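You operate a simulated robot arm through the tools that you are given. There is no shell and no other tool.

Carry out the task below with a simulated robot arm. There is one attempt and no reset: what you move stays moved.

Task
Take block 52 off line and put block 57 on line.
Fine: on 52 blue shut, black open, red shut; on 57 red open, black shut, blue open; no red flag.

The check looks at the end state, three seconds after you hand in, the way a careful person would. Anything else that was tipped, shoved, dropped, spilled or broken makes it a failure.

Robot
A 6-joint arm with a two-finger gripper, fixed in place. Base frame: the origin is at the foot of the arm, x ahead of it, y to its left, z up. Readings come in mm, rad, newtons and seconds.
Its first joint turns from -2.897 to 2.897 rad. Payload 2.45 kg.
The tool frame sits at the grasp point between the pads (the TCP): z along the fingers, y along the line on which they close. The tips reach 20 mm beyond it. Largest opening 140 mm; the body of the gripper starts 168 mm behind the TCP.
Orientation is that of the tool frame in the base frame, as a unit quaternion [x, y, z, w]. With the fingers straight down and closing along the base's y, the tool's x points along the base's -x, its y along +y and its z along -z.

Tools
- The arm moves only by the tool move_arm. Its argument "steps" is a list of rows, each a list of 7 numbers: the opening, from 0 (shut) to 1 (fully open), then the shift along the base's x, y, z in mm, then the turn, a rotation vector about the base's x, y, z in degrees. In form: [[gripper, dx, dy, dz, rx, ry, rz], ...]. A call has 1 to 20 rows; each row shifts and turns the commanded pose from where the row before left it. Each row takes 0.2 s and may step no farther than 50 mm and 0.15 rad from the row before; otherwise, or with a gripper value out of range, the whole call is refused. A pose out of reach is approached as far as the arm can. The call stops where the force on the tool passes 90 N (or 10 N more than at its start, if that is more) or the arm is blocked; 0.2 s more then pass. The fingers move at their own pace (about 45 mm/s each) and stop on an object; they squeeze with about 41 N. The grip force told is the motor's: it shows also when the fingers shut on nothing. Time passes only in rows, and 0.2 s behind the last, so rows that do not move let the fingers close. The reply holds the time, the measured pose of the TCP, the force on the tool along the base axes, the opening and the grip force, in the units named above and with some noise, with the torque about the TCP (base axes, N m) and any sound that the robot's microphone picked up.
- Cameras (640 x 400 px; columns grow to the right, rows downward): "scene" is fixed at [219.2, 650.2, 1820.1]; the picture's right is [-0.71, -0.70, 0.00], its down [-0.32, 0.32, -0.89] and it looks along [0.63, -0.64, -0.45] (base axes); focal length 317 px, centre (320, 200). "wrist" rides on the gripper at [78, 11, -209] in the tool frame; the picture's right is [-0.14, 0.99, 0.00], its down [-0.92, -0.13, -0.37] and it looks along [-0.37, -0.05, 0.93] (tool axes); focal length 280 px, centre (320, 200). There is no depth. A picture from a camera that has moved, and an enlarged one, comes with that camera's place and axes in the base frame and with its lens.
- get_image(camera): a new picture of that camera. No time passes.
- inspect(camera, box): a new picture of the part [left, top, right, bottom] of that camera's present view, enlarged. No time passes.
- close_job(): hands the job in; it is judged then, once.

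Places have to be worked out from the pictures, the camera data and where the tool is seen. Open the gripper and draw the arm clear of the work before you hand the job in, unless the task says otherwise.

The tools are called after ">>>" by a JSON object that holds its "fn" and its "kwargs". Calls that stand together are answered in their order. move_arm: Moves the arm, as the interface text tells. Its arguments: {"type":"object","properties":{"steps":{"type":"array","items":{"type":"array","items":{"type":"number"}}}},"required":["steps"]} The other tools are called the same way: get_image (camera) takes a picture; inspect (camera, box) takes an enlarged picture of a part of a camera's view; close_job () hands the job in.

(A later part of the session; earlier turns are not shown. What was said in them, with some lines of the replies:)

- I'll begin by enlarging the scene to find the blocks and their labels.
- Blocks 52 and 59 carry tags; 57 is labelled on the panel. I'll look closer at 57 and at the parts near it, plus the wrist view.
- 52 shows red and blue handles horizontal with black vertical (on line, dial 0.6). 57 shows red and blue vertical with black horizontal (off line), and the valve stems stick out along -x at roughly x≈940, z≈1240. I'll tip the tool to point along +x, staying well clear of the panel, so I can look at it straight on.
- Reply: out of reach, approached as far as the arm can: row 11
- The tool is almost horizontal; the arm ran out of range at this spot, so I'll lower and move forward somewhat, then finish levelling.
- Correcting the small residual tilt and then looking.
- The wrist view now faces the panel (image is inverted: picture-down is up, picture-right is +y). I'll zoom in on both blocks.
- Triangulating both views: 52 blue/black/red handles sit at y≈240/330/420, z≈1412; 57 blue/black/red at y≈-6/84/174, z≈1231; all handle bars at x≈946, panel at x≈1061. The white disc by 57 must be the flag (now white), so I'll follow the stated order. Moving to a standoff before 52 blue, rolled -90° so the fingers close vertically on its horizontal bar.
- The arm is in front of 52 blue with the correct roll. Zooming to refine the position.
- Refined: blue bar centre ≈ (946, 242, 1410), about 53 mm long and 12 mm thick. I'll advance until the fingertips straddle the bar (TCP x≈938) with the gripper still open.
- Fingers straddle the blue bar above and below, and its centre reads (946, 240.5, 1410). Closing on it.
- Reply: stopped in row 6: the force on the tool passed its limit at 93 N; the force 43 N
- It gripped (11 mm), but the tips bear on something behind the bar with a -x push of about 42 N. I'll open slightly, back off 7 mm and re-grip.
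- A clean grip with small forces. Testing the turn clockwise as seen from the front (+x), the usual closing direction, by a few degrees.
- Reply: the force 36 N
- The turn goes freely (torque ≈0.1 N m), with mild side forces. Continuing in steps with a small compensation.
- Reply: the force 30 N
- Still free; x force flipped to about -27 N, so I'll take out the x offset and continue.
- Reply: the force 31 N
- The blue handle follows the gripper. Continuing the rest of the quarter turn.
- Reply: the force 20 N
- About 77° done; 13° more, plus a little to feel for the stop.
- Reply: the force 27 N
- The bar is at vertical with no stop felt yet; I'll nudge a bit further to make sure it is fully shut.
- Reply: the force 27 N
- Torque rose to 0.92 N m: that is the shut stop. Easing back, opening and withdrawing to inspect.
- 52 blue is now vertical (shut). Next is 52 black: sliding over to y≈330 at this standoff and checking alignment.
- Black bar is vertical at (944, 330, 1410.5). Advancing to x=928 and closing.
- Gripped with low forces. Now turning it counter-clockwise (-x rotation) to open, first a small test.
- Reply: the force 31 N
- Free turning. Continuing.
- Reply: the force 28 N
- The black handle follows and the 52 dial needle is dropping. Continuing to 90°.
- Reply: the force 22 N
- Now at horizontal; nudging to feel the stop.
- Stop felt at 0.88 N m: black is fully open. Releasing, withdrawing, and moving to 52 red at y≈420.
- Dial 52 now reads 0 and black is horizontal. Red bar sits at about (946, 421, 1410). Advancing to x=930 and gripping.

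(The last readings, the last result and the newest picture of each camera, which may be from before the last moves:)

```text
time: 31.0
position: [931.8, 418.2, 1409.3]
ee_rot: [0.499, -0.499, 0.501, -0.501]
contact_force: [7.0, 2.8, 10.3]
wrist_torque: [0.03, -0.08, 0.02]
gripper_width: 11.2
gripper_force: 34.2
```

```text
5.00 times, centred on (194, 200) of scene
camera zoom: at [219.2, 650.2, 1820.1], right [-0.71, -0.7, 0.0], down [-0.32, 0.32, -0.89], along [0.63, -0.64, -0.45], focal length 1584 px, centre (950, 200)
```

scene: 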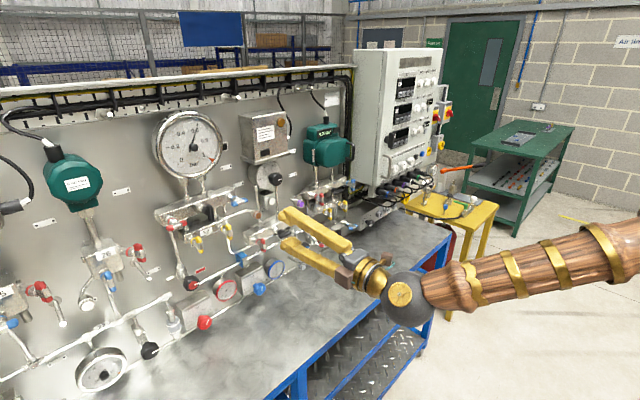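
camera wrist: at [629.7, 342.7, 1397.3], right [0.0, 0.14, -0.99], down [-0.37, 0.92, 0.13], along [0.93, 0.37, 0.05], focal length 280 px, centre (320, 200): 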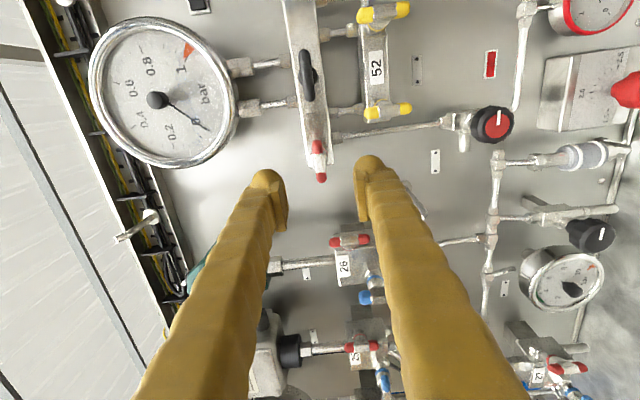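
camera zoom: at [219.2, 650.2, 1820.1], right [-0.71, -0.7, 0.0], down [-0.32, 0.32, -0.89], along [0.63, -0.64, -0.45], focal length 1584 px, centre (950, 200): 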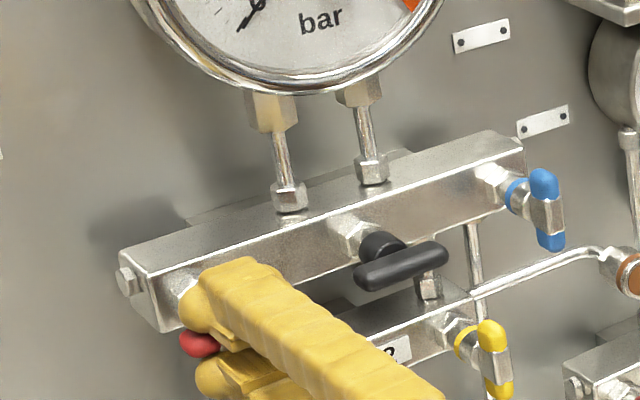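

Red is gripped with low forces. Turning it clockwise to shut.

>>> {"fn": "move_arm", "kwargs": {"steps": [[0, 0, 1, 0, 5, 0, 0], [0, 0, 0.5, 0, 5, 0, 0], [0, 0, 0, 0, 7, 0, 0], [0, 0, 0, 0, 7, 0, 0], [0, 0, 0, 0, 0, 0, 0]]}}

```text
time: 32.2
position: [932.1, 420.5, 1410.0]
ee_rot: [-0.384, 0.593, -0.385, 0.593]
contact_force: [8.7, -26.6, -3.5]
wrist_torque: [-0.07, 0.07, -0.31]
gripper_width: 11.2
gripper_force: 38.5
```

Turning freely; easing y slightly and continuing.

>>> {"fn": "move_arm", "kwargs": {"steps": [[0, 0, -0.7, 0, 7, 0, 0], [0, 0, -0.3, 0, 7, 0, 0], [0, 0, 0, 0, 7, 0, 0], [0, 0, 0, 0, 7, 0, 0], [0, 0, 0, 0, 7, 0, 0], [0, 0, 0, 0, 0, 0, 0]]}}

>>> {"fn": "inspect", "kwargs": {"camera": "scene", "box": [130, 160, 258, 240]}}

```text
time: 33.6
position: [931.5, 419.7, 1410.4]
ee_rot: [-0.188, 0.681, -0.189, 0.681]
contact_force: [-4.6, -7.7, -12.7]
wrist_torque: [-0.03, 0.15, -0.08]
gripper_width: 11.0
gripper_force: 37.9
```

```text
5.00 times, centred on (194, 200) of scene
camera zoom: at [219.2, 650.2, 1820.1], right [-0.71, -0.7, 0.0], down [-0.32, 0.32, -0.89], along [0.63, -0.64, -0.45], focal length 1584 px, centre (950, 200)
```

zoom: 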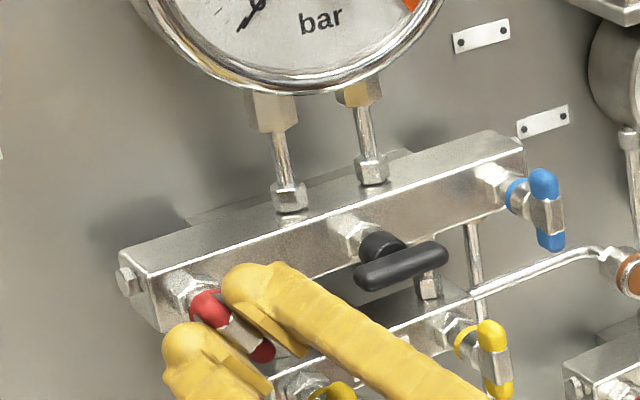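

Red follows; about 31° remain.

>>> {"fn": "move_arm", "kwargs": {"steps": [[0, 0, 0, 0, 7, 0, 0], [0, 0, 0, 0, 7, 0, 0], [0, 0, 0, 0, 7, 0, 0], [0, 0, 0, 0, 7, 0, 0], [0, 0, 0, 0, 3, 0, 0], [0, 0, 0, 0, 2.5, 0, 0], [0, 0, 0, 0, 0, 0, 0]]}}

```text
time: 35.2
position: [933.0, 419.9, 1411.2]
ee_rot: [0.016, 0.707, 0.014, 0.707]
contact_force: [7.8, 12.7, -4.3]
wrist_torque: [-0.89, 0.07, 0.1]
gripper_width: 11.6
gripper_force: 39.2
```

Stop felt (0.89 N m): red is shut. Releasing, withdrawing to x≈780 and checking block 52.

>>> {"fn": "move_arm", "kwargs": {"steps": [[0, 0, 0, 0, -2.3, 0, 0], [0.4, 0, 0, 0, 0, 0, 0], [0.4, 0, 0, 0, 0, 0, 0], [0.4, -10, 0, 0, 0, 0, 0], [0.4, -30, 0, 0, 0, 0, 0], [0.4, -40, 0, 0, 0, 0, 0], [0.4, -40, 0, 0, 0, 0, 0], [0.4, -30, 0, 0, 0, 0, 0], [0.4, 0, -40, -30, 0, 0, 0], [0.4, 0, -40, -30, 0, 0, 0], [0.4, 0, -40, -30, 0, 0, 0], [0.4, 0, -40, -30, 0, 0, 0], [0.4, 0, -40, -30, 0, 0, 0], [0.4, 0, -40, -30, 0, 0, 0], [0.4, 0, -5, 0, 0, 0, 0], [0.4, 0, 0, 0, 0, 0, 0]]}}

>>> {"fn": "get_image", "kwargs": {"camera": "wrist"}}

>>> {"fn": "get_image", "kwargs": {"camera": "scene"}}

>>> {"fn": "inspect", "kwargs": {"camera": "scene", "box": [130, 160, 258, 240]}}

>>> {"fn": "inspect", "kwargs": {"camera": "scene", "box": [220, 170, 348, 250]}}

```text
time: 38.6
position: [782.8, 174.1, 1234.8]
ee_rot: [0.002, 0.707, -0.001, 0.707]
contact_force: [0.3, 0.2, 0.7]
wrist_torque: [0.01, 0.01, 0.0]
gripper_width: 55.9
gripper_force: 0.0
```

```text
taken
camera wrist: at [573.7, 186.6, 1154.6], right [0.0, 0.99, 0.14], down [-0.37, -0.13, 0.92], along [0.93, -0.05, 0.37], focal length 280 px, centre (320, 200)
```

wrist: 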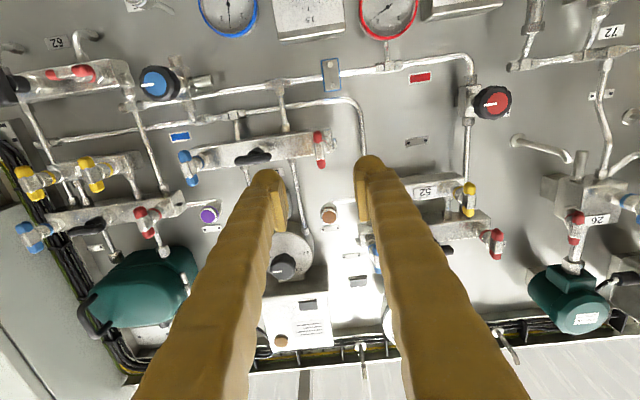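

```text
taken
```

scene: 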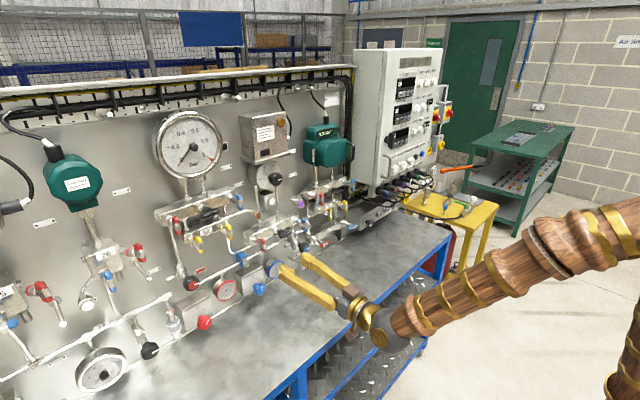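

```text
5.00 times, centred on (194, 200) of scene
camera zoom: at [219.2, 650.2, 1820.1], right [-0.71, -0.7, 0.0], down [-0.32, 0.32, -0.89], along [0.63, -0.64, -0.45], focal length 1584 px, centre (950, 200)
```

zoom: 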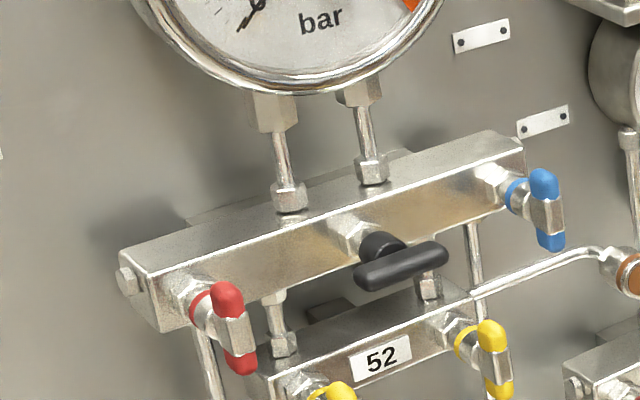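

```text
5.00 times, centred on (284, 210) of scene
camera zoom: at [219.2, 650.2, 1820.1], right [-0.71, -0.7, 0.0], down [-0.32, 0.32, -0.89], along [0.63, -0.64, -0.45], focal length 1584 px, centre (500, 150)
```

zoom: 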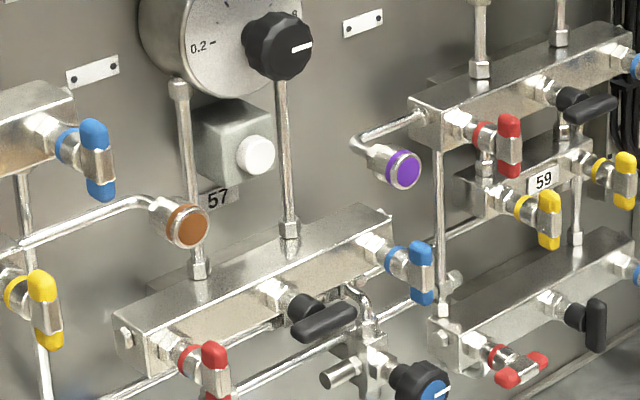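

Block 52 is fully in the wanted state and its dial reads 0; the flag disc is still white. Zooming on 57 red to align.

>>> {"fn": "inspect", "kwargs": {"camera": "wrist", "box": [240, 100, 400, 200]}}

```text
4.00 times, centred on (320, 150) of wrist
camera zoom: at [573.7, 186.6, 1154.6], right [0.0, 0.99, 0.14], down [-0.37, -0.13, 0.92], along [0.93, -0.05, 0.37], focal length 1122 px, centre (320, 400)
```

zoom: 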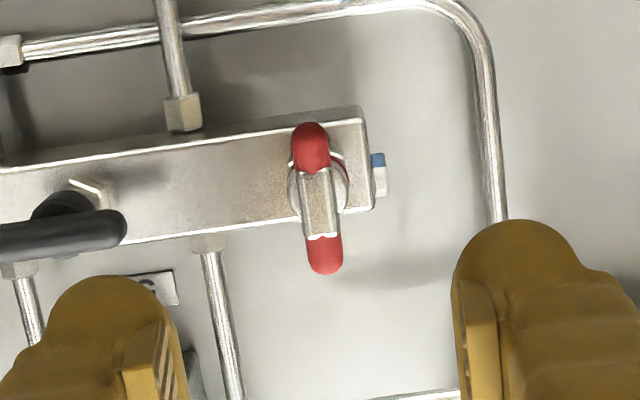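

57 red bar is vertical at ≈(946, 175, 1231.5). Advancing to x≈931 and closing.

>>> {"fn": "move_arm", "kwargs": {"steps": [[0.4, 35, 0.7, -3, 0, 0, 0], [0.4, 35, 0, 0, 0, 0, 0], [0.4, 35, 0, 0, 0, 0, 0], [0.4, 20, 0, 0, 0, 0, 0], [0.4, 13, 0, 0, 0, 0, 0], [0.4, 10, 0, 0, 0, 0, 0], [0, 0, 0, 0, 0, 0, 0], [0, 0, 0, 0, 0, 0, 0], [0, 0, 0, 0, 0, 0, 0], [0, 0, 0, 0, 0, 0, 0]]}}

>>> {"fn": "inspect", "kwargs": {"camera": "scene", "box": [220, 180, 348, 260]}}

```text
time: 40.8
position: [930.4, 175.0, 1227.9]
ee_rot: [0.003, 0.707, 0.0, 0.707]
contact_force: [6.2, -16.5, -0.5]
wrist_torque: [-0.11, -0.03, -0.19]
gripper_width: 11.1
gripper_force: 34.2
```

```text
5.00 times, centred on (284, 220) of scene
camera zoom: at [219.2, 650.2, 1820.1], right [-0.71, -0.7, 0.0], down [-0.32, 0.32, -0.89], along [0.63, -0.64, -0.45], focal length 1584 px, centre (500, 100)
```

zoom: 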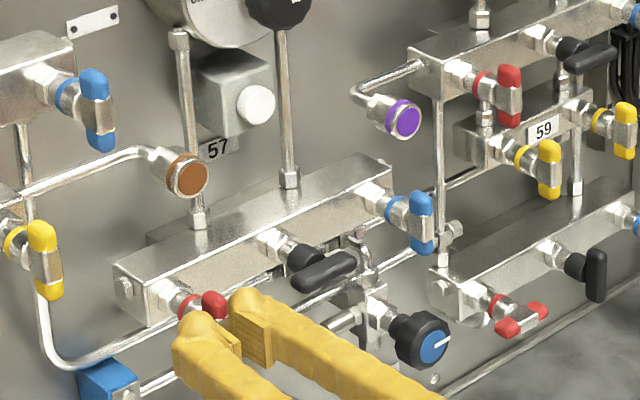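

Gripped. Turning it counter-clockwise to open, starting small.

>>> {"fn": "move_arm", "kwargs": {"steps": [[0, 0, -0.3, 1, -5, 0, 0], [0, 0, -0.3, 1, -5, 0, 0], [0, 0, 0, 0, -6, 0, 0], [0, 0, 0, 0, 0, 0, 0]]}}

>>> {"fn": "inspect", "kwargs": {"camera": "scene", "box": [220, 180, 348, 260]}}

```text
time: 41.8
position: [930.5, 174.8, 1229.4]
ee_rot: [-0.098, 0.701, -0.098, 0.7]
contact_force: [-1.8, -15.5, -23.6]
wrist_torque: [0.05, 0.32, -0.19]
gripper_width: 11.0
gripper_force: 38.1
```

```text
5.00 times, centred on (284, 220) of scene
camera zoom: at [219.2, 650.2, 1820.1], right [-0.71, -0.7, 0.0], down [-0.32, 0.32, -0.89], along [0.63, -0.64, -0.45], focal length 1584 px, centre (500, 100)
```

zoom: 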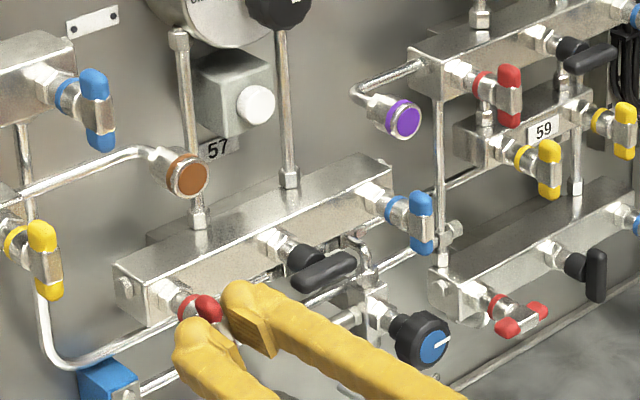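

Turning freely. Continuing with small easing.

>>> {"fn": "move_arm", "kwargs": {"steps": [[0, 0, -0.3, -0.5, -7, 0, 0], [0, 0, 0, 0, -7, 0, 0], [0, 0, 0, 0, -7, 0, 0], [0, 0, 0, 0, -7, 0, 0], [0, 0, 0, 0, 0, 0, 0]]}}

```text
time: 43.0
position: [929.7, 174.9, 1229.9]
ee_rot: [-0.265, 0.655, -0.265, 0.657]
contact_force: [24.3, 23.9, -6.3]
wrist_torque: [0.05, 0.01, 0.27]
gripper_width: 11.1
gripper_force: 37.9
```

About 44° done; continuing.

>>> {"fn": "move_arm", "kwargs": {"steps": [[0, 0.4, 0.3, 0, -7, 0, 0], [0, 0, 0.3, 0, -7, 0, 0], [0, 0, 0, 0, -7, 0, 0], [0, 0, 0, 0, -7, 0, 0], [0, 0, 0, 0, -7, 0, 0], [0, 0, 0, 0, 0, 0, 0]]}}

>>> {"fn": "inspect", "kwargs": {"camera": "scene", "box": [220, 180, 348, 260]}}

```text
time: 44.4
position: [929.4, 174.7, 1229.9]
ee_rot: [-0.449, 0.545, -0.451, 0.546]
contact_force: [-27.0, 5.1, 1.5]
wrist_torque: [0.05, -0.01, 0.03]
gripper_width: 10.9
gripper_force: 37.9
```

```text
5.00 times, centred on (284, 220) of scene
camera zoom: at [219.2, 650.2, 1820.1], right [-0.71, -0.7, 0.0], down [-0.32, 0.32, -0.89], along [0.63, -0.64, -0.45], focal length 1584 px, centre (500, 100)
```

zoom: 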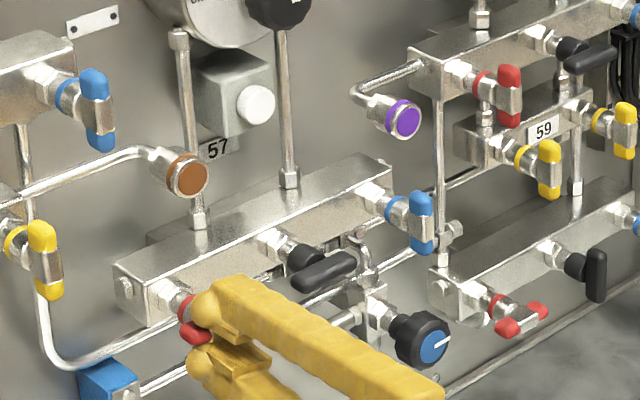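

About 79° done; the last 11° and a nudge into the stop.

>>> {"fn": "move_arm", "kwargs": {"steps": [[0, -0.4, 0, 0, -6, 0, 0], [0, 0, 0, 0, -5, 0, 0], [0, 0, 0, 0, -2.5, 0, 0], [0, 0, 0, 0, 0, 0, 0]]}}

```text
time: 45.4
position: [929.8, 175.1, 1229.7]
ee_rot: [0.51, -0.489, 0.51, -0.49]
contact_force: [9.4, -3.6, -4.7]
wrist_torque: [0.85, 0.02, -0.05]
gripper_width: 11.7
gripper_force: 38.3
```

57 red is open against its stop (0.85 N m). Releasing, withdrawing, and moving to 57 black at y≈84.5.

>>> {"fn": "move_arm", "kwargs": {"steps": [[0, 0, 0, 0, 2.3, 0, 0], [0.4, 0, 0, 0, 0, 0, 0], [0.4, 0, 0, 0, 0, 0, 0], [0.4, -10, 0, 0, 0, 0, 0], [0.4, -30, 0, 0, 0, 0, 0], [0.4, -30, 0, 0, 0, 0, 0], [0.4, -20, 0, 0, 0, 0, 0], [0.4, 0, -30, 0, 0, 0, 0], [0.4, 0, -30, 0, 0, 0, 0], [0.4, 0, -30.5, 0, 0, 0, 0], [0.4, 0, 0, 0, 0, 0, 0]]}}

>>> {"fn": "inspect", "kwargs": {"camera": "wrist", "box": [240, 110, 400, 210]}}

>>> {"fn": "inspect", "kwargs": {"camera": "scene", "box": [220, 170, 348, 250]}}

```text
time: 47.8
position: [838.8, 83.5, 1229.7]
ee_rot: [-0.5, 0.5, -0.5, 0.501]
contact_force: [0.4, 0.7, -0.1]
wrist_torque: [0.03, -0.02, 0.01]
gripper_width: 55.9
gripper_force: 0.0
```

```text
4.00 times, centred on (320, 160) of wrist
camera zoom: at [629.0, 4.6, 1217.8], right [0.0, 0.14, -0.99], down [-0.37, 0.92, 0.13], along [0.93, 0.37, 0.05], focal length 1122 px, centre (320, 360)
```

zoom: 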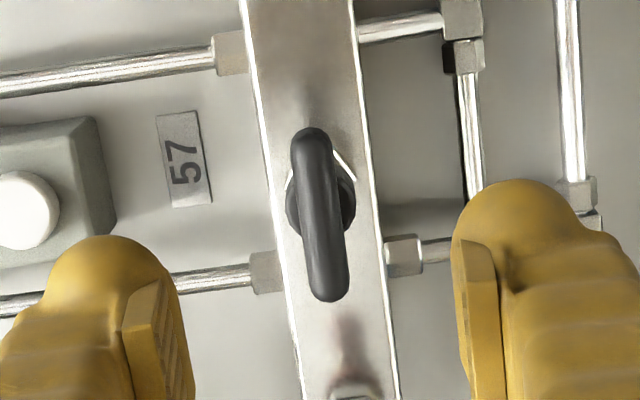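

```text
5.00 times, centred on (284, 210) of scene
camera zoom: at [219.2, 650.2, 1820.1], right [-0.71, -0.7, 0.0], down [-0.32, 0.32, -0.89], along [0.63, -0.64, -0.45], focal length 1584 px, centre (500, 150)
```

zoom: 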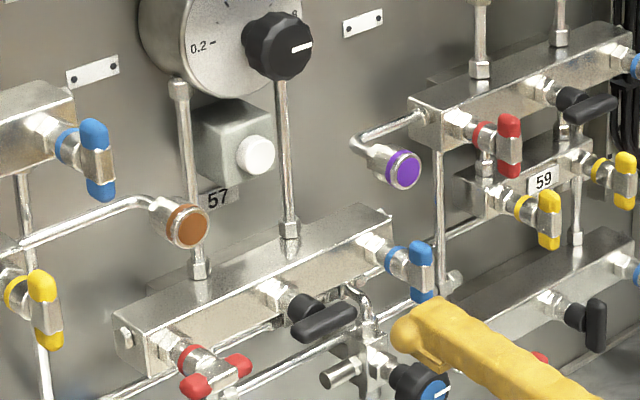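

57 red is horizontal (open) and the flag still white. Black bar centre ≈ (944, 85.3, 1229.3); advancing to x≈926 and gripping.

>>> {"fn": "move_arm", "kwargs": {"steps": [[0.4, 30, 1.5, -0.2, 0, 0, 0], [0.4, 30, 0, 0, 0, 0, 0], [0.4, 17, 0, 0, 0, 0, 0], [0.4, 10, 0, 0, 0, 0, 0], [0, 0, 0, 0, 0, 0, 0], [0, 0, 0, 0, 0, 0, 0], [0, 0, 0, 0, 0, 0, 0], [0, 0, 0, 0, 0, 0, 0]]}}

>>> {"fn": "inspect", "kwargs": {"camera": "scene", "box": [220, 170, 348, 250]}}

```text
time: 49.6
position: [927.3, 84.8, 1230.2]
ee_rot: [-0.499, 0.499, -0.501, 0.501]
contact_force: [3.8, 0.1, -3.1]
wrist_torque: [-0.03, 0.02, 0.03]
gripper_width: 11.2
gripper_force: 33.7
```

```text
5.00 times, centred on (284, 210) of scene
camera zoom: at [219.2, 650.2, 1820.1], right [-0.71, -0.7, 0.0], down [-0.32, 0.32, -0.89], along [0.63, -0.64, -0.45], focal length 1584 px, centre (500, 150)
```

zoom: 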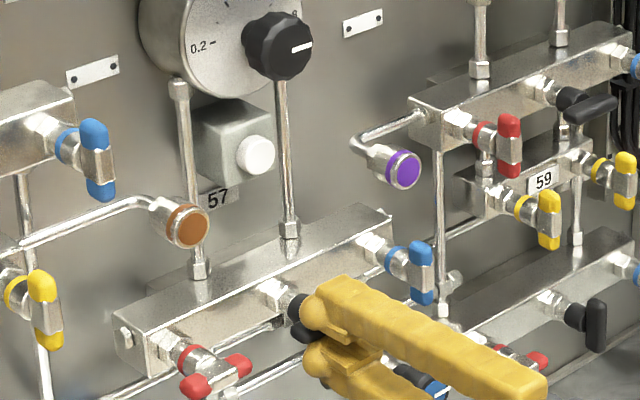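

Gripped with low forces. Turning clockwise to shut black.

>>> {"fn": "move_arm", "kwargs": {"steps": [[0, 0, 0, 0, 5, 0, 0], [0, 0, 0, 0, 5, 0, 0], [0, 0, 0, 0, 7, 0, 0], [0, 0, 0, 0, 7, 0, 0], [0, 0, 0, 0, 0, 0, 0]]}}

```text
time: 50.8
position: [926.3, 84.8, 1230.9]
ee_rot: [-0.385, 0.593, -0.384, 0.594]
contact_force: [-24.9, -1.7, 0.4]
wrist_torque: [0.0, 0.03, -0.1]
gripper_width: 11.4
gripper_force: 38.1
```

Free; continuing.

>>> {"fn": "move_arm", "kwargs": {"steps": [[0, -0.5, 0, 0, 7, 0, 0], [0, 0, 0, 0, 7, 0, 0], [0, 0, 0, 0, 7, 0, 0], [0, 0, 0, 0, 7, 0, 0], [0, 0, 0, 0, 7, 0, 0], [0, 0, 0, 0, 0, 0, 0]]}}

>>> {"fn": "inspect", "kwargs": {"camera": "scene", "box": [220, 170, 348, 250]}}

```text
time: 52.2
position: [926.3, 85.3, 1230.5]
ee_rot: [-0.188, 0.681, -0.189, 0.682]
contact_force: [12.9, -0.7, 7.1]
wrist_torque: [-0.02, -0.1, 0.01]
gripper_width: 11.4
gripper_force: 38.4
```

```text
5.00 times, centred on (284, 210) of scene
camera zoom: at [219.2, 650.2, 1820.1], right [-0.71, -0.7, 0.0], down [-0.32, 0.32, -0.89], along [0.63, -0.64, -0.45], focal length 1584 px, centre (500, 150)
```

zoom: 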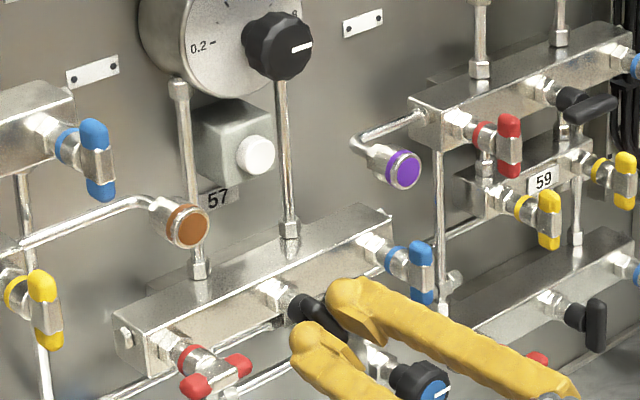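

About 59° done and the flag is still white. Finishing the quarter turn with a nudge into the stop.

>>> {"fn": "move_arm", "kwargs": {"steps": [[0, 0, 0, 0, 7, 0, 0], [0, 0, 0, 0, 7, 0, 0], [0, 0, 0, 0, 7, 0, 0], [0, 0, 0, 0, 7, 0, 0], [0, 0, 0, 0, 3, 0, 0], [0, 0, 0, 0, 2.5, 0, 0], [0, 0, 0, 0, 0, 0, 0]]}}

```text
time: 53.8
position: [925.8, 85.3, 1231.1]
ee_rot: [0.017, 0.707, 0.016, 0.707]
contact_force: [-8.6, -16.3, 9.8]
wrist_torque: [-0.91, -0.17, -0.18]
gripper_width: 11.5
gripper_force: 38.7
```

Stop felt (0.91 N m): black is shut. Releasing, withdrawing, and moving to 57 blue at y≈-5.

>>> {"fn": "move_arm", "kwargs": {"steps": [[0, 0, 0, 0, -2.3, 0, 0], [0.4, 0, 0, 0, 0, 0, 0], [0.4, 0, 0, 0, 0, 0, 0], [0.4, -10, 0, 0, 0, 0, 0], [0.4, -30, 0, 0, 0, 0, 0], [0.4, -30, 0, 0, 0, 0, 0], [0.4, -20, 0, 0, 0, 0, 0], [0.4, 0, -30, 0, 0, 0, 0], [0.4, 0, -30, 0, 0, 0, 0], [0.4, 0, -30, 0, 0, 0, 0], [0.4, 0, 0, 0, 0, 0, 0]]}}

>>> {"fn": "inspect", "kwargs": {"camera": "wrist", "box": [240, 110, 400, 210]}}

>>> {"fn": "inspect", "kwargs": {"camera": "scene", "box": [220, 170, 348, 250]}}

```text
time: 56.2
position: [836.9, -4.4, 1229.0]
ee_rot: [0.001, 0.707, 0.001, 0.707]
contact_force: [-0.7, -0.4, 0.6]
wrist_torque: [0.01, 0.0, -0.01]
gripper_width: 56.0
gripper_force: 0.1
```

```text
4.00 times, centred on (320, 160) of wrist
camera zoom: at [626.3, 6.1, 1150.5], right [0.0, 0.99, 0.14], down [-0.37, -0.13, 0.92], along [0.93, -0.05, 0.37], focal length 1122 px, centre (320, 360)
```

zoom: 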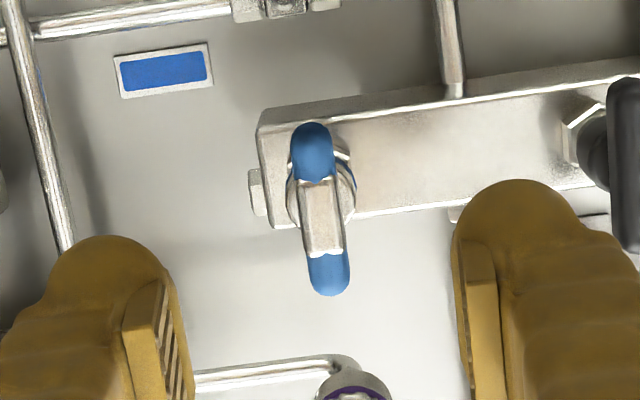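

```text
5.00 times, centred on (284, 210) of scene
camera zoom: at [219.2, 650.2, 1820.1], right [-0.71, -0.7, 0.0], down [-0.32, 0.32, -0.89], along [0.63, -0.64, -0.45], focal length 1584 px, centre (500, 150)
```

zoom: 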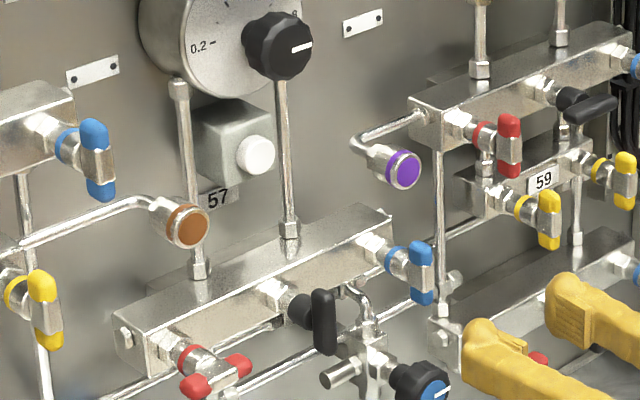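

Black 57 is vertical (shut), flag white. Blue bar at ≈(946, -5, 1230); advancing to x≈930 and gripping.

>>> {"fn": "move_arm", "kwargs": {"steps": [[0.4, 30, -0.3, 0.8, 0, 0, 0], [0.4, 30, 0, 0, 0, 0, 0], [0.4, 20, 0, 0, 0, 0, 0], [0.4, 13, 0, 0, 0, 0, 0], [0, 0, 0, 0, 0, 0, 0], [0, 0, 0, 0, 0, 0, 0], [0, 0, 0, 0, 0, 0, 0], [0, 0, 0, 0, 0, 0, 0]]}}

>>> {"fn": "inspect", "kwargs": {"camera": "scene", "box": [220, 170, 348, 250]}}

```text
time: 58.0
position: [930.3, -4.1, 1231.6]
ee_rot: [0.003, 0.707, 0.0, 0.707]
contact_force: [6.9, -22.2, 0.0]
wrist_torque: [-0.18, 0.01, -0.24]
gripper_width: 11.6
gripper_force: 33.7
```

```text
5.00 times, centred on (284, 210) of scene
camera zoom: at [219.2, 650.2, 1820.1], right [-0.71, -0.7, 0.0], down [-0.32, 0.32, -0.89], along [0.63, -0.64, -0.45], focal length 1584 px, centre (500, 150)
```

zoom: 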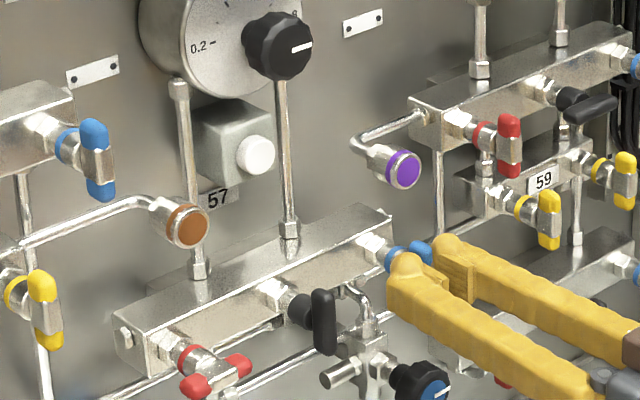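

Gripped. Turning counter-clockwise to open blue, easing slightly toward -y.

>>> {"fn": "move_arm", "kwargs": {"steps": [[0, 0, -0.4, -0.4, -5, 0, 0], [0, 0, -0.3, 0, -5, 0, 0], [0, 0, 0, 0, -7, 0, 0], [0, 0, 0, 0, -7, 0, 0], [0, 0, 0, 0, 0, 0, 0]]}}

```text
time: 59.2
position: [928.6, -4.5, 1230.6]
ee_rot: [-0.146, 0.691, -0.146, 0.693]
contact_force: [16.8, 10.0, 17.4]
wrist_torque: [0.03, -0.2, 0.13]
gripper_width: 11.2
gripper_force: 38.1
```

Free; continuing.

>>> {"fn": "move_arm", "kwargs": {"steps": [[0, 0.3, 0.2, 0.3, -7, 0, 0], [0, 0, 0, 0, -7, 0, 0], [0, 0, 0, 0, -7, 0, 0], [0, 0, 0, 0, -7, 0, 0], [0, 0, 0, 0, -7, 0, 0], [0, 0, 0, 0, 0, 0, 0]]}}

>>> {"fn": "inspect", "kwargs": {"camera": "scene", "box": [220, 170, 348, 250]}}

```text
time: 60.6
position: [928.7, -4.8, 1230.0]
ee_rot: [-0.346, 0.616, -0.348, 0.616]
contact_force: [-2.1, 17.7, 8.6]
wrist_torque: [0.02, -0.13, 0.22]
gripper_width: 10.8
gripper_force: 38.6
```

```text
5.00 times, centred on (284, 210) of scene
camera zoom: at [219.2, 650.2, 1820.1], right [-0.71, -0.7, 0.0], down [-0.32, 0.32, -0.89], along [0.63, -0.64, -0.45], focal length 1584 px, centre (500, 150)
```

zoom: 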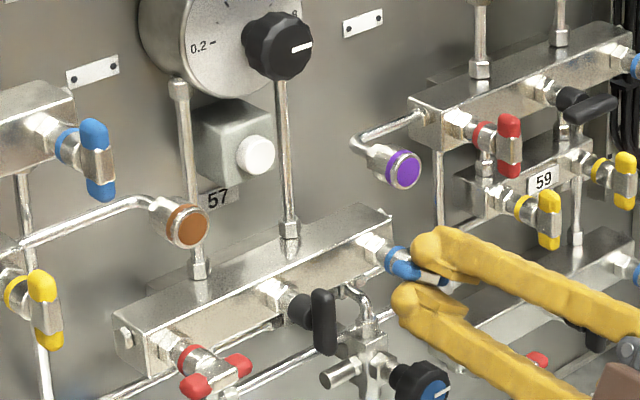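

About 59° done and following; finishing with a nudge into the stop.

>>> {"fn": "move_arm", "kwargs": {"steps": [[0, 0, 0.3, 0, -7, 0, 0], [0, 0, 0.2, 0, -7, 0, 0], [0, 0, 0, 0, -7, 0, 0], [0, 0, 0, 0, -7, 0, 0], [0, 0, 0, 0, -3, 0, 0], [0, 0, 0, 0, -2.5, 0, 0], [0, 0, 0, 0, 0, 0, 0]]}}

```text
time: 62.2
position: [928.8, -5.7, 1231.0]
ee_rot: [0.51, -0.489, 0.51, -0.49]
contact_force: [-12.2, 0.0, 3.7]
wrist_torque: [0.88, -0.05, -0.01]
gripper_width: 11.6
gripper_force: 38.5
```

Stop felt (0.88 N m): blue is open. Releasing and drawing the arm well clear of the panel.

>>> {"fn": "move_arm", "kwargs": {"steps": [[0, 0, 0, 0, 2.3, 0, 0], [0.4, 0, 0, 0, 0, 0, 0], [0.4, 0, 0, 0, 0, 0, 0], [0.4, -10, 0, 0, 0, 0, 0], [0.4, -30, 0, 0, 0, 0, 0], [0.4, -40, 0, 0, 0, 0, 0], [0.4, -40, 0, 0, 0, 0, 0], [0.4, -40, 0, 0, 0, 0, 0], [0.6, -40, 0, 10, 0, 0, 0], [0.8, -40, 0, 20, 0, 0, 0], [1, -40, 0, 30, 0, 0, 0], [1, -30, 0, 30, 0, 0, 0], [1, 0, 0, 0, 0, 0, 0]]}}

>>> {"fn": "get_image", "kwargs": {"camera": "scene"}}

>>> {"fn": "get_image", "kwargs": {"camera": "wrist"}}

>>> {"fn": "inspect", "kwargs": {"camera": "scene", "box": [220, 170, 348, 250]}}

>>> {"fn": "inspect", "kwargs": {"camera": "scene", "box": [140, 160, 268, 240]}}

>>> {"fn": "inspect", "kwargs": {"camera": "scene", "box": [150, 240, 310, 340]}}

```text
time: 65.0
position: [620.4, -5.0, 1319.6]
ee_rot: [0.5, -0.499, 0.501, -0.5]
contact_force: [-0.6, 0.6, 0.1]
wrist_torque: [-0.02, -0.01, 0.02]
gripper_width: 140.0
gripper_force: 0.1
```

```text
taken
```

scene: 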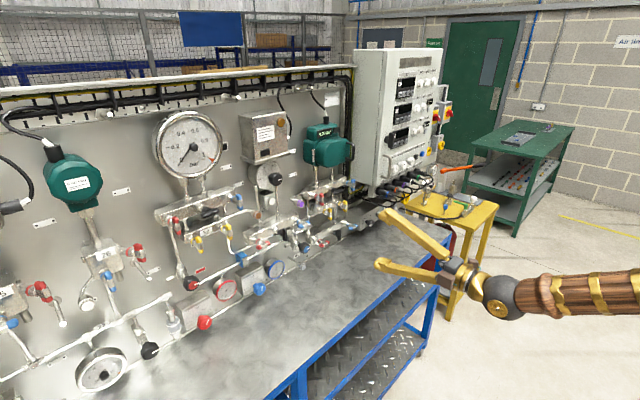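

```text
taken
camera wrist: at [409.9, -83.2, 1308.0], right [0.0, 0.14, -0.99], down [-0.37, 0.92, 0.13], along [0.93, 0.37, 0.05], focal length 280 px, centre (320, 200)
```

wrist: 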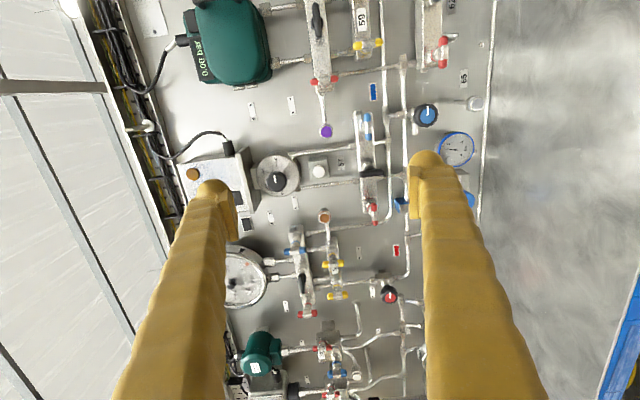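

```text
5.00 times, centred on (284, 210) of scene
camera zoom: at [219.2, 650.2, 1820.1], right [-0.71, -0.7, 0.0], down [-0.32, 0.32, -0.89], along [0.63, -0.64, -0.45], focal length 1584 px, centre (500, 150)
```

zoom: 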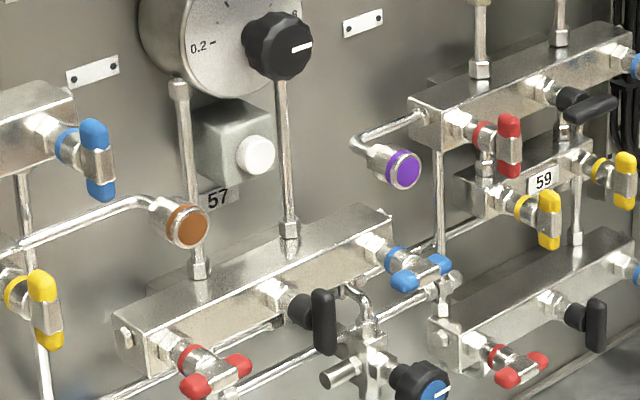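

```text
5.00 times, centred on (204, 200) of scene
camera zoom: at [219.2, 650.2, 1820.1], right [-0.71, -0.7, 0.0], down [-0.32, 0.32, -0.89], along [0.63, -0.64, -0.45], focal length 1584 px, centre (900, 200)
```

zoom: 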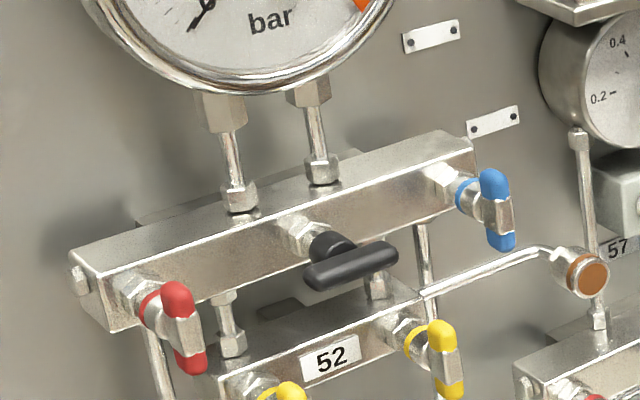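

```text
4.00 times, centred on (230, 290) of scene
camera zoom: at [219.2, 650.2, 1820.1], right [-0.71, -0.7, 0.0], down [-0.32, 0.32, -0.89], along [0.63, -0.64, -0.45], focal length 1267 px, centre (680, -160)
```

zoom: 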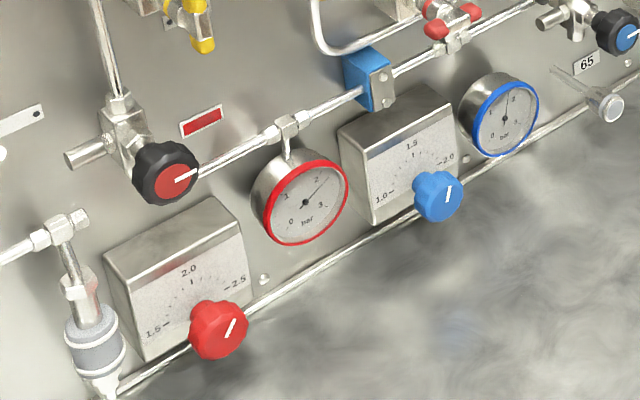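

Both blocks show the required handle positions: 52 has blue and red vertical with black horizontal, and 57 has red and blue horizontal with black vertical. The flag disc is still white, nothing else has moved, and the arm is clear with the gripper open, so I'm handing in.

>>> {"fn": "close_job", "kwargs": {}}

```text
The job is handed in.
```

Block 52 is off line, block 57 is on line, and the job is handed in. I don't have the check's result.

| Block | Blue | Black | Red |
|---|---|---|---|
| 52 | shut | open | shut |
| 57 | open | shut | open |

- **Order:** I turned the handles in the order you gave, 52 first, then 57. Each one went a quarter turn until I felt it reach its stop.
- **Dial on 52:** it dropped from about 0.6 to 0 bar.
- **Flag:** I took the white disc by block 57 to be the flag. It was white in every picture, including the last one.
- **Surroundings:** the last pictures show nothing else moved. The gripper is open and the arm is back from the panel.

On the first handle, 52 blue, the fingertips pressed on something just behind the handle and hit the force limit (93 N). I backed off, gripped again and turned it without trouble, and saw no damage.
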